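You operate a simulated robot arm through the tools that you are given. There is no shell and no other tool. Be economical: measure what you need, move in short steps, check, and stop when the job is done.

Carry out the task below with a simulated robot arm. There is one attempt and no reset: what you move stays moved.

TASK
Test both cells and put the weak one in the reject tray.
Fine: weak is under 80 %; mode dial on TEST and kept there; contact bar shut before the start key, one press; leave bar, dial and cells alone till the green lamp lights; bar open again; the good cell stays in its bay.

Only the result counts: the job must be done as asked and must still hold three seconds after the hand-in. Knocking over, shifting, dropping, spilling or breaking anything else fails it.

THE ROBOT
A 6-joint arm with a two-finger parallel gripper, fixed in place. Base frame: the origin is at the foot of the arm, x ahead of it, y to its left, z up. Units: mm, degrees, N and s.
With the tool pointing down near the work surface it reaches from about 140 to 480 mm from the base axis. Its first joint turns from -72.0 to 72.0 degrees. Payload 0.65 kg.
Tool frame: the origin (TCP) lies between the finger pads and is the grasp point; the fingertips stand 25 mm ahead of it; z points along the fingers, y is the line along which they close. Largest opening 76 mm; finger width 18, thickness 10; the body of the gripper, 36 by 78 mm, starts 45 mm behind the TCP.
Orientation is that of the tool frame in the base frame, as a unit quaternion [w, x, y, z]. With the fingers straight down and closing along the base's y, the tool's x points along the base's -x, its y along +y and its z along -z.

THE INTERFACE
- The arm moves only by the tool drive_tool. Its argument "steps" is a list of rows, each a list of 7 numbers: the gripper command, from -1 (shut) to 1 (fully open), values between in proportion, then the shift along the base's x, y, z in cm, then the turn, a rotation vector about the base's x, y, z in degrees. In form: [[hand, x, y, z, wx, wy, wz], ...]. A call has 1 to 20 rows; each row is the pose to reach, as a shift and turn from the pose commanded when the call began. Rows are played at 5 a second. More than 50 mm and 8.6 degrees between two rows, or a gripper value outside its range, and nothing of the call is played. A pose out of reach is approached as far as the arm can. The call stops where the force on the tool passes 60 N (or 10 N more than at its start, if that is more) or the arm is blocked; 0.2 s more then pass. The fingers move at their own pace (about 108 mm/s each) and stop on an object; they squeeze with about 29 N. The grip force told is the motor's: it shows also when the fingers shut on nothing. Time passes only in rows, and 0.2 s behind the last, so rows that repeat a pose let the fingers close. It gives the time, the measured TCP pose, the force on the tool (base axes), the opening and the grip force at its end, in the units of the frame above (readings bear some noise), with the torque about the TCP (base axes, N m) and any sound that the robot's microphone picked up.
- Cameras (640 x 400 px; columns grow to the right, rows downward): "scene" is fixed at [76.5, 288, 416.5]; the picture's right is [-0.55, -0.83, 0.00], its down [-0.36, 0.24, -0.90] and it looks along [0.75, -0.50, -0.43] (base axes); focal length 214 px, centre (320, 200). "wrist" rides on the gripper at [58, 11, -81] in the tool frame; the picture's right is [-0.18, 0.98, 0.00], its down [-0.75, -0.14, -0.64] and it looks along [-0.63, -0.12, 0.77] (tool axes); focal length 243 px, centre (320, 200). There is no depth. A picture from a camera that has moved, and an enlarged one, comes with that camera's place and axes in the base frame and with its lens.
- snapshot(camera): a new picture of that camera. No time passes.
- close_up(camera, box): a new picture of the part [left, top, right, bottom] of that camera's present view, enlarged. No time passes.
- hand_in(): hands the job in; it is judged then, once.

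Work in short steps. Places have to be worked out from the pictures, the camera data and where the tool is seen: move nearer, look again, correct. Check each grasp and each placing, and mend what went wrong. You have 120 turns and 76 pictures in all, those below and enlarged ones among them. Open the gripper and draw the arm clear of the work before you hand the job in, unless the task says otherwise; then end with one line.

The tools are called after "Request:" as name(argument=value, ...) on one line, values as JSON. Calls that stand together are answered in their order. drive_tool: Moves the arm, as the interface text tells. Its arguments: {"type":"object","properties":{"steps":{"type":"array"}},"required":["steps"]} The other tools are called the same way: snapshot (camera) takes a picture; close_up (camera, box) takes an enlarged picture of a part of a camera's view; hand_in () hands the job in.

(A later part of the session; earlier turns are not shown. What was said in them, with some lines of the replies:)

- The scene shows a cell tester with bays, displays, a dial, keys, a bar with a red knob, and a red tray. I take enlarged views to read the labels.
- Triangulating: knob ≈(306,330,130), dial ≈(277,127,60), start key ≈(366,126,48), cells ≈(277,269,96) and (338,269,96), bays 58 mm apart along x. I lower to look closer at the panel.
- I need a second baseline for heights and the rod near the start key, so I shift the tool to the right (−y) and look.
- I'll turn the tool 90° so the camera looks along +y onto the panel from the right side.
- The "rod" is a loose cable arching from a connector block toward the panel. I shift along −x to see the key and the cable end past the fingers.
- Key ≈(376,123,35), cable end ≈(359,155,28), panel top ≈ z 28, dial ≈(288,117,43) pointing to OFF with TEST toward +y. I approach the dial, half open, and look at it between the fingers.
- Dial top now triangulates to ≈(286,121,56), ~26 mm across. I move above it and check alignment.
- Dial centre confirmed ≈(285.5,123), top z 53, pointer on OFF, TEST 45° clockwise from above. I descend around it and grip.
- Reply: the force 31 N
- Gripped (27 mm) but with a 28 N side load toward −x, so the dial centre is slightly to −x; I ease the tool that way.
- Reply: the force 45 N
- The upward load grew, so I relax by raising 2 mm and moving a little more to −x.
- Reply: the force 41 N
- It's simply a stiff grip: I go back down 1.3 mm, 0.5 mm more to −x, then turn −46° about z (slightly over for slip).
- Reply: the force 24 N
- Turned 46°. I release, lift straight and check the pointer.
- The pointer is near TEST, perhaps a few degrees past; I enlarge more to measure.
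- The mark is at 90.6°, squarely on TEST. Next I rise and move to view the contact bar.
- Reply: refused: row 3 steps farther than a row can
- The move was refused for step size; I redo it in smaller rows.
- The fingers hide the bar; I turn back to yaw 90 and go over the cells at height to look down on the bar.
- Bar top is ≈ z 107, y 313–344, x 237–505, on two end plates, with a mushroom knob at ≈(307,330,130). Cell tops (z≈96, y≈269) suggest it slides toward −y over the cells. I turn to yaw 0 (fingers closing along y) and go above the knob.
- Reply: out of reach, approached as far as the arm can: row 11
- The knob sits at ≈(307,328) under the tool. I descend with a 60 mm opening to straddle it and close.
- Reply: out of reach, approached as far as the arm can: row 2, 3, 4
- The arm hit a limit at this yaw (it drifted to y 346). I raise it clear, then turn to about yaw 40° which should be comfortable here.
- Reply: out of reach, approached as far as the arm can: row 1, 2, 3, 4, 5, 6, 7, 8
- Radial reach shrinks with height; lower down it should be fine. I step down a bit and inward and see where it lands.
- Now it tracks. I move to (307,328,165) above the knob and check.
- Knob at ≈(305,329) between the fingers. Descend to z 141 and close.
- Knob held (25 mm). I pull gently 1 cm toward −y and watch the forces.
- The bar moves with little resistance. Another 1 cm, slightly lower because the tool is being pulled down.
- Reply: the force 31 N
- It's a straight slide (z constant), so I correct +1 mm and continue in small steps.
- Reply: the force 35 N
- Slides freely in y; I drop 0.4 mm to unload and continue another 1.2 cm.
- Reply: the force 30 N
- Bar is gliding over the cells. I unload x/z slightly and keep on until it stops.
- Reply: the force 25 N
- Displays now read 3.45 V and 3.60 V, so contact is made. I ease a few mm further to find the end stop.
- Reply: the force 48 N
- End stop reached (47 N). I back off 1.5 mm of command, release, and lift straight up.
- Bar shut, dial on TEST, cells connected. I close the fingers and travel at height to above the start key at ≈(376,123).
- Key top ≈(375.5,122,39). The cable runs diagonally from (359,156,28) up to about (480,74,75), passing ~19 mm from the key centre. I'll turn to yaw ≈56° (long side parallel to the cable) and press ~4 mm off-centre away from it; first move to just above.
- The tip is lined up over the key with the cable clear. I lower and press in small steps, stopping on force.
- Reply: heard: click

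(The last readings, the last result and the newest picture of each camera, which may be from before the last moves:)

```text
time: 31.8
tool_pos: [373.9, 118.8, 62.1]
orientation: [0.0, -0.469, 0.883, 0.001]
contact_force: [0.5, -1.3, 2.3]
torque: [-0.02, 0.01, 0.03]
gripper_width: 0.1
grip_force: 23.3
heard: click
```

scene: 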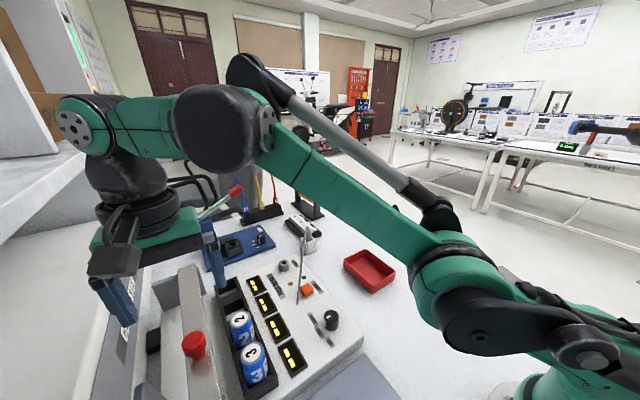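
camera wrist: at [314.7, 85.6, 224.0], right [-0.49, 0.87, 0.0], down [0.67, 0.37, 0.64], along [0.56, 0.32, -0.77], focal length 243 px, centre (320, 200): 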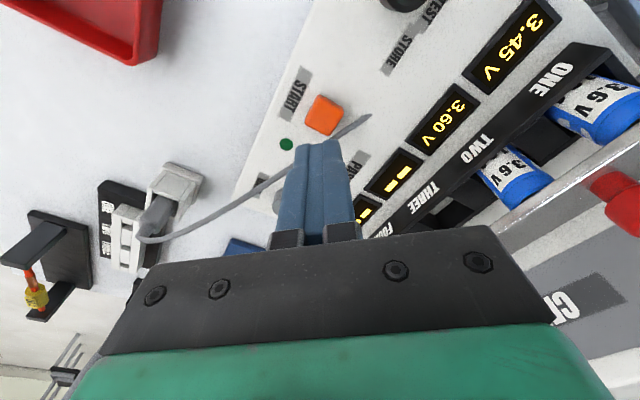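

A click was heard. I lift straight off and look at the lamps.

Request:
drive_tool(steps=[[-1, 0, 0, 1.5, 0, 0, 0], [-1, 0, 0, 4, 0, 0, 0], [-1, 0, 0, 8, 0, 0, 0]])

Request:
close_up(camera="scene", box=[210, 250, 370, 380])

```text
time: 32.6
tool_pos: [373.7, 117.5, 143.1]
orientation: [0.0, -0.469, 0.883, 0.0]
contact_force: [0.5, 0.1, 0.1]
torque: [0.02, 0.01, 0.0]
gripper_width: 0.1
grip_force: 23.9
```

```text
3.08 times, centred on (290, 315) of scene
camera zoom: at [76.5, 288.0, 416.5], right [-0.55, -0.83, 0.0], down [-0.36, 0.24, -0.9], along [0.75, -0.5, -0.43], focal length 660 px, centre (412, -154)
```

zoom: 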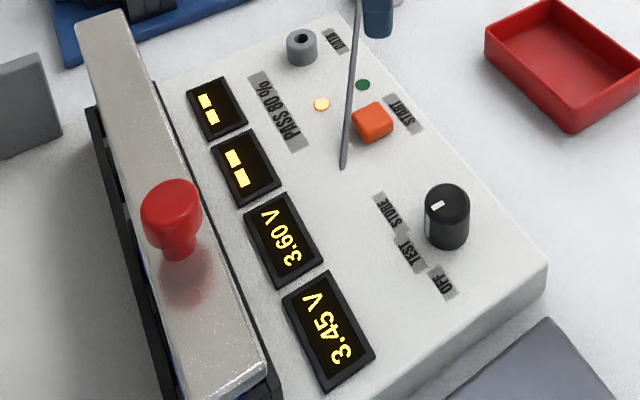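

The amber lamp is on: the test is running. I wait, staying clear of everything.

Request:
drive_tool(steps=[[-1, 0, 0, 1, 0, 0, 0], [-1, 0, 0, 2, 0, 0, 0], [-1, 0, 0, 3, 0, 0, 0], [-1, 0, 0, 4, 0, 0, 0], [-1, 0, 0, 4, 0, 0, 0], [-1, 0, 0, 4, 0, 0, 0], [-1, 0, 0, 4, 0, 0, 0], [-1, 0, 0, 4, 0, 0, 0], [-1, 0, 0, 4, 0, 0, 0], [-1, 0, 0, 4, 0, 0, 0], [-1, 0, 0, 4, 0, 0, 0], [-1, 0, 0, 4, 0, 0, 0], [-1, 0, 0, 4, 0, 0, 0], [-1, 0, 0, 4, 0, 0, 0], [-1, 0, 0, 4, 0, 0, 0], [-1, 0, 0, 4, 0, 0, 0], [-1, 0, 0, 4, 0, 0, 0], [-1, 0, 0, 4, 0, 0, 0], [-1, 0, 0, 4, 0, 0, 0], [-1, 0, 0, 4, 0, 0, 0]])

Request:
close_up(camera="scene", box=[210, 250, 370, 380])

```text
time: 36.8
tool_pos: [373.9, 118.7, 184.5]
orientation: [0.0, -0.469, 0.883, 0.001]
contact_force: [-1.0, 0.5, -0.6]
torque: [0.02, -0.01, -0.02]
gripper_width: 0.0
grip_force: 23.5
```

```text
3.08 times, centred on (290, 315) of scene
camera zoom: at [76.5, 288.0, 416.5], right [-0.55, -0.83, 0.0], down [-0.36, 0.24, -0.9], along [0.75, -0.5, -0.43], focal length 660 px, centre (412, -154)
```

zoom: 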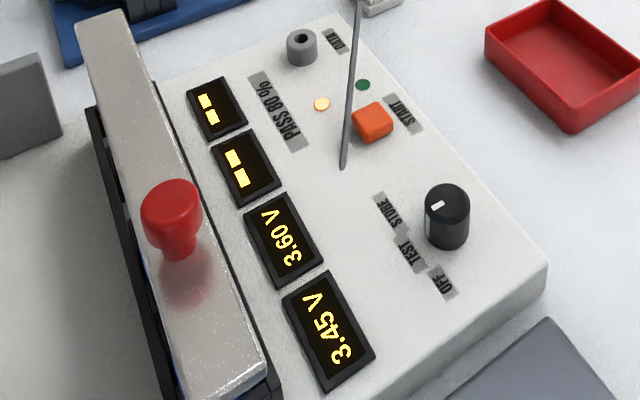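

Still running. While waiting I travel high back toward above the knob (no contact).

Request:
drive_tool(steps=[[-1, 0, 0, 2.5, 0, 0, 0], [-1, -1, 2, 2.5, 0, 0, -4], [-1, -2, 4, 2.5, 0, 0, -8], [-1, -3, 6, 2.5, 0, 0, -12], [-1, -4, 8, 2.5, 0, 0, -16], [0.5, -5, 10, 2.5, 0, 0, -16], [0.5, -6, 12, 2.5, 0, 0, -16], [0.5, -6.8, 14, 2.5, 0, 0, -16], [0.5, -6.8, 15, 2.5, 0, 0, -16], [0.5, -6.8, 15, 2.5, 0, 0, -16], [0.5, -6.8, 15, 2.5, 0, 0, -16], [0.5, -6.8, 15, 2.5, 0, 0, -16], [0.5, -6.8, 15, 2.5, 0, 0, -16], [0.5, -6.8, 15, 2.5, 0, 0, -16], [0.5, -6.8, 15, 2.5, 0, 0, -16], [0.5, -6.8, 15, 2.5, 0, 0, -16], [0.5, -6.8, 15, 2.5, 0, 0, -16], [0.5, -6.8, 15, 2.5, 0, 0, -16], [0.5, -6.8, 15, 2.5, 0, 0, -16], [0.5, -6.8, 15, 2.5, 0, 0, -16]])

Request:
close_up(camera="scene", box=[210, 250, 370, 380])

```text
time: 41.0
tool_pos: [307.4, 267.4, 209.2]
orientation: [0.0, -0.341, 0.94, 0.0]
contact_force: [0.2, -0.4, 0.2]
torque: [-0.02, -0.03, -0.01]
gripper_width: 57.0
grip_force: 0.2
```

```text
3.08 times, centred on (290, 315) of scene
camera zoom: at [76.5, 288.0, 416.5], right [-0.55, -0.83, 0.0], down [-0.36, 0.24, -0.9], along [0.75, -0.5, -0.43], focal length 660 px, centre (412, -154)
```

zoom: 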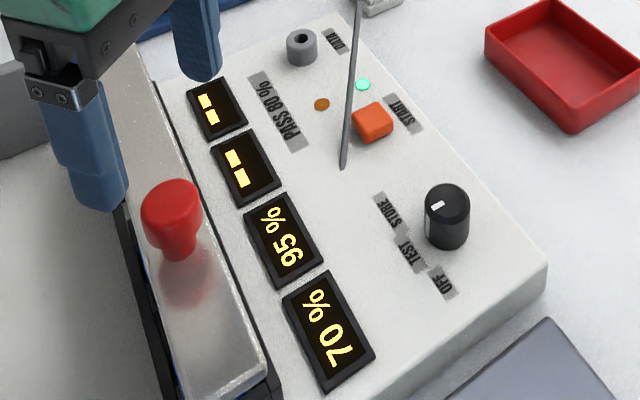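

The green lamp is lit. I enlarge the displays to read them surely.

Request:
close_up(camera="scene", box=[265, 295, 313, 350])

Request:
snapshot(camera="wrist")

```text
7.27 times, centred on (289, 322) of scene
camera zoom: at [76.5, 288.0, 416.5], right [-0.55, -0.83, 0.0], down [-0.36, 0.24, -0.9], along [0.75, -0.5, -0.43], focal length 1560 px, centre (546, -691)
```

zoom: 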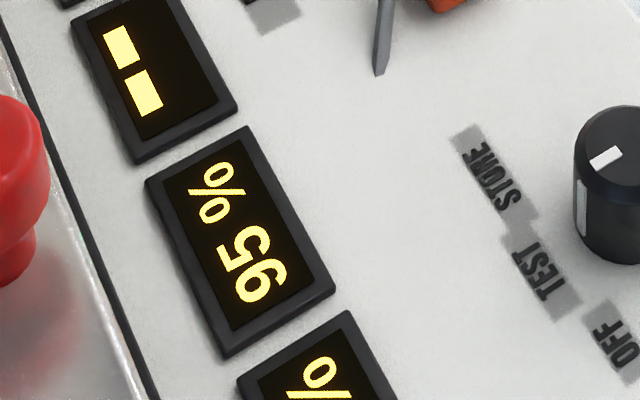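

```text
30 pictures are left
camera wrist: at [256.0, 236.6, 289.3], right [-0.49, 0.87, 0.0], down [0.67, 0.37, 0.64], along [0.56, 0.32, -0.77], focal length 243 px, centre (320, 200)
```

wrist: 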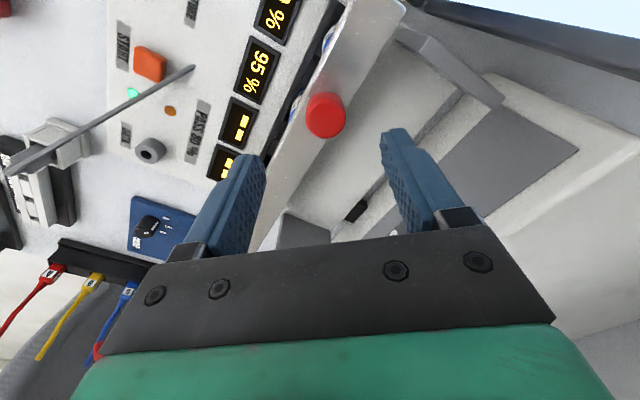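

Bay ONE (cell 3) reads 70 % – weak; bay TWO (cell 2) reads 95 % – good. Now I grip the knob at (305.5,269) again.

Request:
drive_tool(steps=[[0.5, -0.1, 0.1, -3, 0, 0, 0], [0.5, -0.15, 0.1, -6.6, 0, 0, 0], [-1, -0.15, 0.1, -6.6, 0, 0, 0], [-1, -0.15, 0.1, -6.6, 0, 0, 0]])

```text
time: 42.0
tool_pos: [303.1, 270.2, 142.1]
orientation: [0.0, -0.342, 0.94, 0.001]
contact_force: [-6.4, 1.2, -1.9]
torque: [0.25, -0.3, 0.04]
gripper_width: 24.9
grip_force: 40.6
```

Knob held with low load. I pull it back +y in steps, 2 cm first.

Request:
drive_tool(steps=[[-1, 0, 0.4, 0.02, 0, 0, 0], [-1, 0, 0.8, 0.02, 0, 0, 0], [-1, 0, 1.2, 0.02, 0, 0, 0], [-1, 0, 1.6, 0.02, 0, 0, 0], [-1, 0, 2, 0.02, 0, 0, 0]])

```text
time: 43.2
tool_pos: [303.8, 287.9, 143.7]
orientation: [-0.001, -0.342, 0.94, 0.001]
contact_force: [-26.4, -1.5, -12.6]
torque: [-0.33, 0.63, 0.23]
gripper_width: 25.3
grip_force: 40.2
```

Moving freely; slight side load, corrected by −0.6 mm in x. Continue another 2 cm.

Request:
drive_tool(steps=[[-1, -0.06, 0.4, -0.03, 0, 0, 0], [-1, -0.06, 0.8, -0.03, 0, 0, 0], [-1, -0.06, 1.2, -0.03, 0, 0, 0], [-1, -0.06, 1.6, -0.03, 0, 0, 0], [-1, -0.06, 2, -0.03, 0, 0, 0]])

```text
time: 44.4
tool_pos: [305.4, 309.1, 142.1]
orientation: [0.0, -0.341, 0.94, 0.001]
contact_force: [-26.0, -0.6, 26.6]
torque: [-0.23, 0.55, 0.15]
gripper_width: 24.9
grip_force: 41.1
```

Request:
drive_tool(steps=[[-1, -0.06, 0.4, 0.04, 0, 0, 0], [-1, -0.06, 0.8, 0.04, 0, 0, 0], [-1, -0.06, 1.2, 0.04, 0, 0, 0], [-1, -0.06, 1.6, 0.04, 0, 0, 0], [-1, -0.06, 1.9, 0.04, 0, 0, 0]])

Request:
close_up(camera="scene", box=[100, 240, 300, 400])

```text
time: 45.6
tool_pos: [304.4, 328.5, 142.9]
orientation: [0.001, -0.342, 0.94, 0.001]
contact_force: [-16.1, 1.3, 31.9]
torque: [0.18, 0.05, 0.11]
gripper_width: 24.8
grip_force: 40.6
```

```text
2.50 times, centred on (200, 320) of scene
camera zoom: at [76.4, 287.9, 416.6], right [-0.55, -0.83, 0.0], down [-0.36, 0.24, -0.9], along [0.75, -0.5, -0.43], focal length 536 px, centre (620, -100)
```

zoom: 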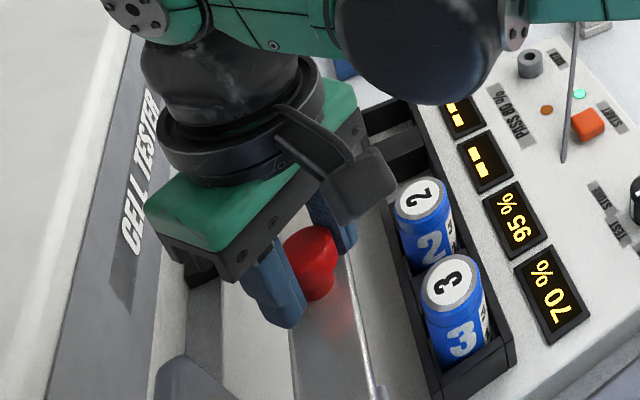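

The bar is fully back and the readings hold (70 % / 95 %). I release, lift, and move over cell 3 at ≈(277,268).

Request:
drive_tool(steps=[[0.5, 0, 0, 0, 0, 0, 0], [0.5, 0, 0, 0, 0, 0, 0], [0.5, 0, 0, 2, 0, 0, 0], [0.5, 0, 0, 4.5, 0, 0, 0], [0.5, -1, -2, 5, 0, 0, 0], [0.5, -2, -4, 5, 0, 0, 0], [0.5, -2.8, -6.0, 5, 0, 0, 0]])

Request:
snapshot(camera="wrist")

Request:
close_up(camera="scene", box=[100, 240, 300, 400])

```text
time: 47.2
tool_pos: [276.9, 268.9, 191.9]
orientation: [0.001, -0.341, 0.94, 0.0]
contact_force: [0.5, -0.4, 0.4]
torque: [0.04, -0.01, -0.01]
gripper_width: 57.0
grip_force: 0.1
```

```text
28 pictures are left
camera wrist: at [225.7, 238.0, 273.0], right [-0.49, 0.87, 0.0], down [0.67, 0.37, 0.64], along [0.56, 0.32, -0.77], focal length 243 px, centre (320, 200)
```

wrist: 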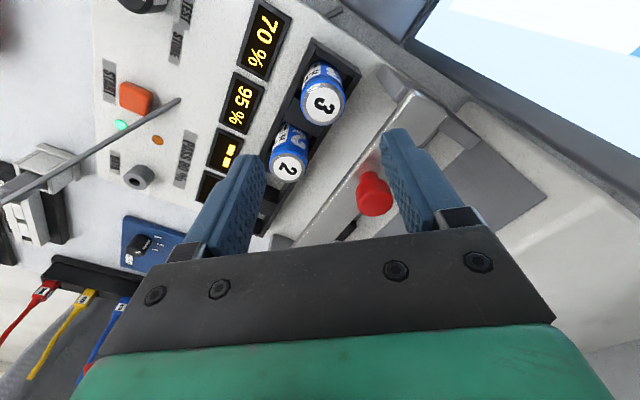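

```text
2.50 times, centred on (200, 320) of scene
camera zoom: at [76.5, 288.1, 416.5], right [-0.55, -0.83, 0.0], down [-0.36, 0.24, -0.9], along [0.75, -0.5, -0.43], focal length 536 px, centre (620, -100)
```

zoom: 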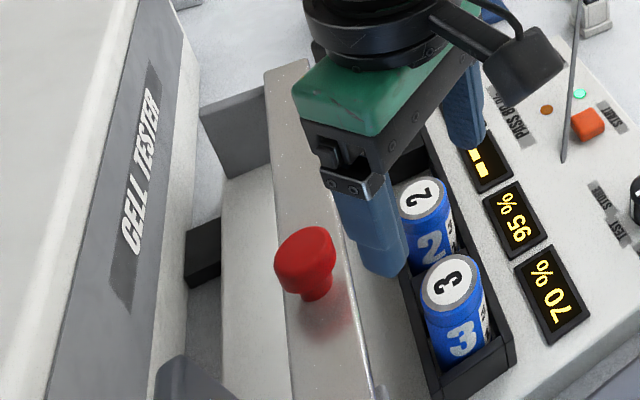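

Everything lines up: cell 3 top at (277,269), ~32 mm across. I descend to z 92 with the fingers straddling it and grip.

Request:
drive_tool(steps=[[0.5, 0, 0, -3.5, 0, 0, 0], [0.5, 0, 0, -7, 0, 0, 0], [0.5, 0, 0, -9, 0, 0, 0], [0.5, 0, 0, -10, 0, 0, 0], [-1, 0, 0, -10, 0, 0, 0], [-1, 0, 0, -10, 0, 0, 0], [-1, 0, 0, -10, 0, 0, 0]])

Request:
close_up(camera="scene", box=[140, 250, 340, 400])

```text
time: 48.8
tool_pos: [275.9, 266.9, 93.8]
orientation: [0.0, -0.341, 0.94, 0.0]
contact_force: [0.7, 0.7, -0.6]
torque: [0.04, -0.02, 0.01]
gripper_width: 31.5
grip_force: 28.8
```

```text
2.67 times, centred on (240, 325) of scene
camera zoom: at [76.5, 288.0, 416.5], right [-0.55, -0.83, 0.0], down [-0.36, 0.24, -0.9], along [0.75, -0.5, -0.43], focal length 572 px, centre (533, -133)
```

zoom: 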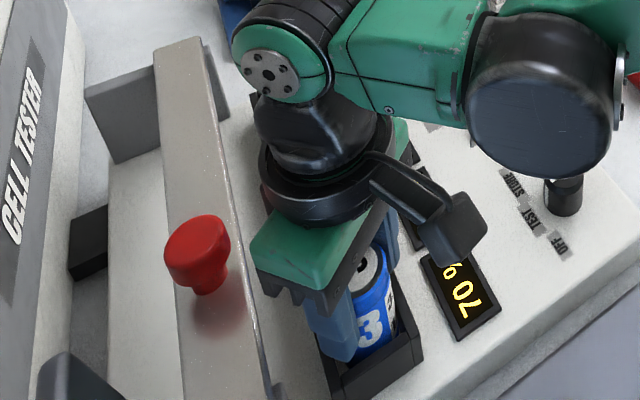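

Cell 3 is gripped (31.5 mm). Lift straight up 11 cm.

Request:
drive_tool(steps=[[-1, 0, 0, 1, 0, 0, 0], [-1, 0, 0, 3, 0, 0, 0], [-1, 0, 0, 6, 0, 0, 0], [-1, 0, 0, 9, 0, 0, 0], [-1, 0, 0, 11, 0, 0, 0]])

Request:
snapshot(camera="scene")

```text
time: 50.0
tool_pos: [276.3, 266.5, 204.9]
orientation: [0.0, -0.341, 0.94, 0.0]
contact_force: [0.9, -0.1, -1.8]
torque: [-0.02, 0.01, 0.0]
gripper_width: 31.1
grip_force: 29.6
```

```text
25 pictures are left
```

scene: 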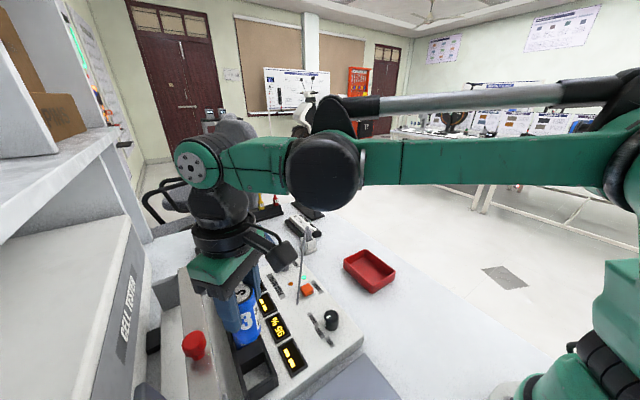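

Cell 3 is up. The tray centre is ≈(369,−60), about 100×76 mm; I carry the cell there at height, short of it first to look.

Request:
drive_tool(steps=[[-1, 1, -4, 0.5, 0, 0, 0], [-1, 2, -8, 1, 0, 0, 0], [-1, 3, -12, 1, 0, 0, 0], [-1, 4, -16, 1, 0, 0, 0], [-1, 5, -20, 1, 0, 0, 0], [-1, 6, -24, 1, 0, 0, 0], [-1, 7, -27, 1, 0, 0, 0], [-1, 7.5, -29.5, 1, 0, 0, 0]])

Request:
snapshot(camera="wrist")

Request:
snapshot(camera="scene")

```text
time: 51.8
tool_pos: [350.9, -26.7, 216.0]
orientation: [0.0, -0.341, 0.94, 0.0]
contact_force: [-0.1, 0.4, -1.5]
torque: [-0.02, 0.01, 0.02]
gripper_width: 31.3
grip_force: 29.7
```

```text
24 pictures are left
camera wrist: at [300.4, -58.5, 295.8], right [-0.49, 0.87, 0.0], down [0.67, 0.37, 0.64], along [0.56, 0.32, -0.77], focal length 243 px, centre (320, 200)
```

wrist: 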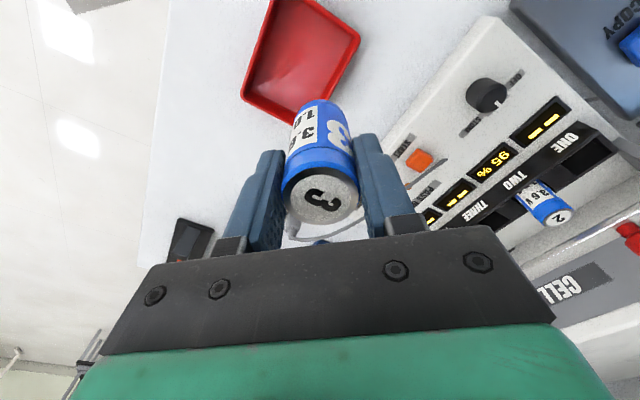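

```text
23 pictures are left
```

scene: 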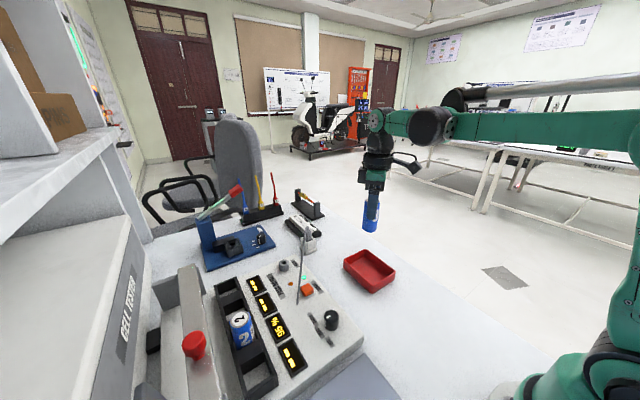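

Tray centre from both views ≈(364,−56). I move over it and lower to z 110, then check.

Request:
drive_tool(steps=[[-1, 0.7, -1.5, 0, 0, 0, 0], [-1, 1.3, -2.9, -2, 0, 0, 0], [-1, 1.3, -2.9, -6, 0, 0, 0], [-1, 1.3, -2.9, -10, 0, 0, 0]])

Request:
close_up(camera="scene", box=[310, 200, 430, 310])

Request:
snapshot(camera="wrist")

```text
time: 52.8
tool_pos: [363.5, -56.9, 112.4]
orientation: [0.001, -0.341, 0.94, 0.0]
contact_force: [0.1, 0.1, -0.7]
torque: [0.02, 0.0, 0.01]
gripper_width: 31.0
grip_force: 29.4
```

```text
3.64 times, centred on (370, 255) of scene
camera zoom: at [76.5, 288.0, 416.5], right [-0.55, -0.83, 0.0], down [-0.36, 0.24, -0.9], along [0.75, -0.5, -0.43], focal length 780 px, centre (138, 0)
```

zoom: 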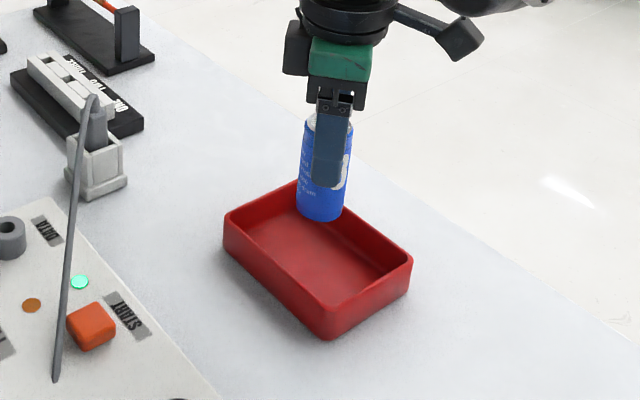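

```text
21 pictures are left
camera wrist: at [312.5, -86.7, 193.4], right [-0.49, 0.87, 0.0], down [0.67, 0.37, 0.64], along [0.56, 0.32, -0.77], focal length 243 px, centre (320, 200)
```

wrist: 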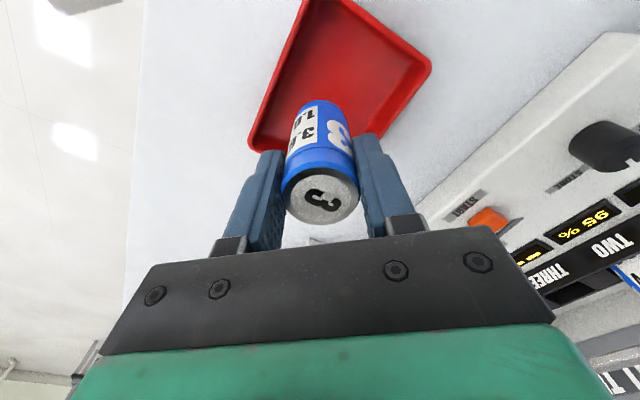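

The cell projects onto the tray centre. I lower it in decreasing steps until touch.

Request:
drive_tool(steps=[[-1, 0, 0, -2, 0, 0, 0], [-1, 0, 0, -3.2, 0, 0, 0], [-1, 0, 0, -3.6, 0, 0, 0], [-1, 0, 0, -3.9, 0, 0, 0]])

Request:
close_up(camera="scene", box=[310, 200, 430, 310])

```text
time: 53.8
tool_pos: [362.9, -56.0, 74.1]
orientation: [0.0, -0.342, 0.94, 0.0]
contact_force: [0.2, 0.2, -0.7]
torque: [-0.02, 0.0, 0.0]
gripper_width: 31.3
grip_force: 28.8
```

```text
3.64 times, centred on (370, 255) of scene
camera zoom: at [76.5, 288.0, 416.5], right [-0.55, -0.83, 0.0], down [-0.36, 0.24, -0.9], along [0.75, -0.5, -0.43], focal length 780 px, centre (138, 0)
```

zoom: 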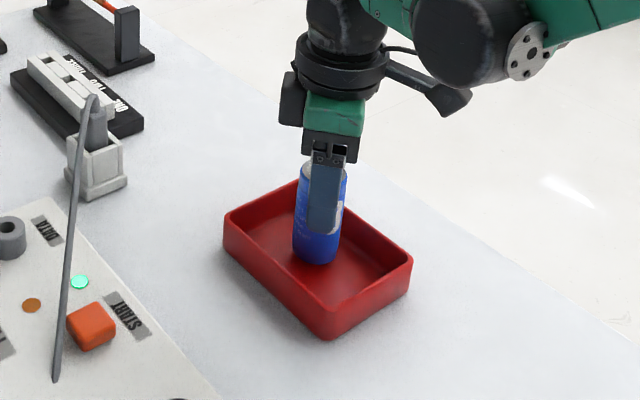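

No contact yet; I go on in 2 mm steps.

Request:
drive_tool(steps=[[-1, 0, 0, -0.2, 0, 0, 0], [-1, 0, 0, -0.4, 0, 0, 0], [-1, 0, 0, -0.6, 0, 0, 0]])

```text
time: 54.6
tool_pos: [363.6, -56.5, 67.8]
orientation: [0.0, -0.341, 0.94, 0.0]
contact_force: [-0.3, 0.0, -0.8]
torque: [-0.02, 0.02, 0.0]
gripper_width: 31.2
grip_force: 29.0
```

Request:
drive_tool(steps=[[-1, 0, 0, -0.15, 0, 0, 0], [-1, 0, 0, -0.3, 0, 0, 0], [-1, 0, 0, -0.45, 0, 0, 0]])

Request:
close_up(camera="scene", box=[310, 200, 430, 310])

```text
time: 55.4
tool_pos: [364.2, -56.3, 61.9]
orientation: [0.001, -0.341, 0.94, 0.001]
contact_force: [-0.1, 3.1, 30.9]
torque: [0.16, -0.03, 0.11]
gripper_width: 31.4
grip_force: 28.8
```

```text
3.64 times, centred on (370, 255) of scene
camera zoom: at [76.4, 288.1, 416.5], right [-0.55, -0.83, 0.0], down [-0.36, 0.24, -0.9], along [0.75, -0.5, -0.43], focal length 780 px, centre (138, 0)
```

zoom: 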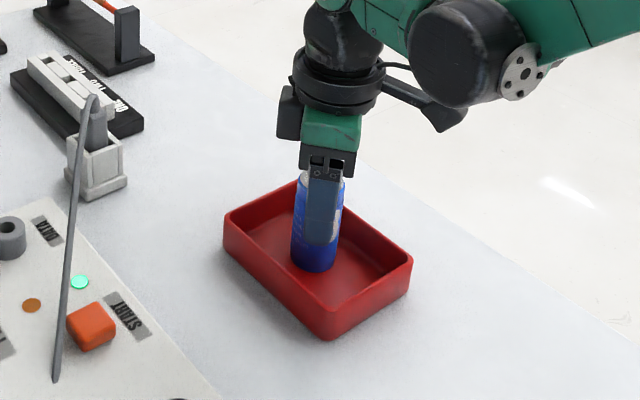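

The cell stands on the tray floor (31 N). I unload 1 mm, open modestly, and lift straight up.

Request:
drive_tool(steps=[[-1, 0, 0, 0.08, 0, 0, 0], [0.3, 0, 0, 0.08, 0, 0, 0], [0.3, 0, 0, 0.08, 0, 0, 0], [0.3, 0, 0, 2, 0, 0, 0], [0.3, 0, 0, 5, 0, 0, 0], [0.3, 0, 0, 9, 0, 0, 0], [0.3, -2, 0, 13, 0, 0, 0]])

Request:
snapshot(camera="scene")

Request:
close_up(camera="scene", box=[180, 220, 420, 390])

```text
time: 57.0
tool_pos: [344.0, -54.0, 193.2]
orientation: [0.0, -0.342, 0.94, 0.0]
contact_force: [-0.1, 0.9, -0.6]
torque: [0.01, 0.02, 0.02]
gripper_width: 49.5
grip_force: 0.1
```

```text
18 pictures are left
```

scene: 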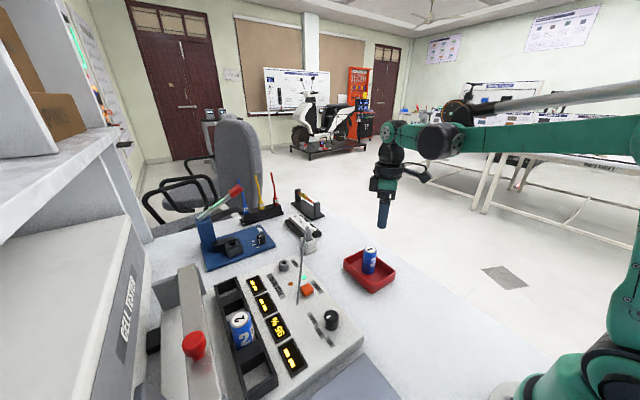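

```text
2.35 times, centred on (300, 305) of scene
camera zoom: at [76.5, 288.0, 416.5], right [-0.55, -0.83, 0.0], down [-0.36, 0.24, -0.9], along [0.75, -0.5, -0.43], focal length 505 px, centre (367, -47)
```

zoom: 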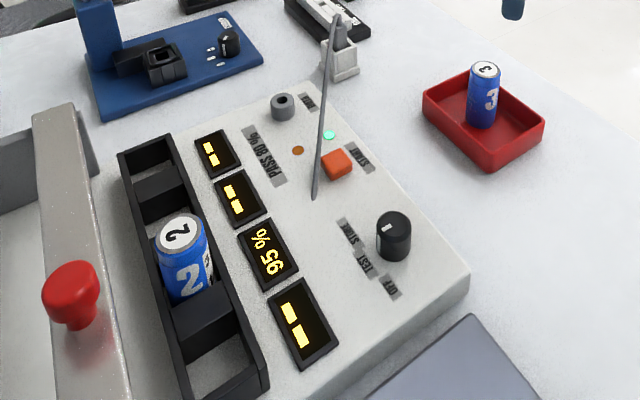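

Cell 3 stands upright in the tray, cell 2 is in its bay, the bar is open, and the dial is on TEST. I open the gripper and withdraw.

Request:
drive_tool(steps=[[1, -3, 0, 3, 0, 0, 0], [1, -6, 0, 5, 0, 0, 0], [1, -9, 0, 6, 0, 0, 0], [1, -9, 0, 6, 0, 0, 0]])

Request:
close_up(camera="scene", box=[180, 220, 420, 390])

```text
time: 58.0
tool_pos: [255.2, -57.5, 253.6]
orientation: [0.0, -0.341, 0.94, 0.0]
contact_force: [0.7, 0.1, 0.8]
torque: [-0.01, 0.0, -0.03]
gripper_width: 76.0
grip_force: 0.0
```

```text
2.35 times, centred on (300, 305) of scene
camera zoom: at [76.5, 288.0, 416.5], right [-0.55, -0.83, 0.0], down [-0.36, 0.24, -0.9], along [0.75, -0.5, -0.43], focal length 505 px, centre (367, -47)
```

zoom: 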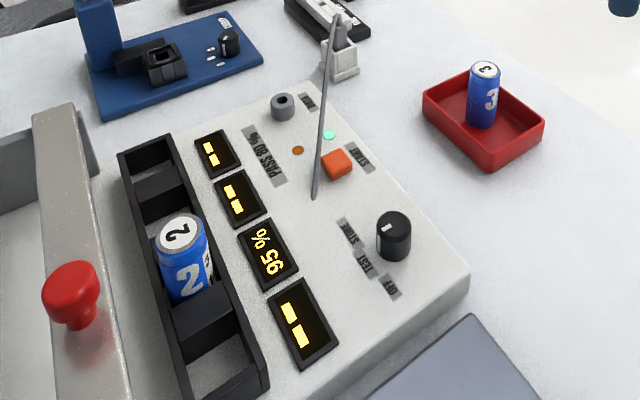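

The final view confirms everything is in place and the arm is clear, so I hand in.

Request:
hand_in()

```text
The job is handed in.
```

Both cells were tested and the weak one, cell 3 at 70 %, stands upright in the reject tray; cell 2 at 95 % stays in its bay, the bar is open, the dial is on TEST, and the start key was pressed once.
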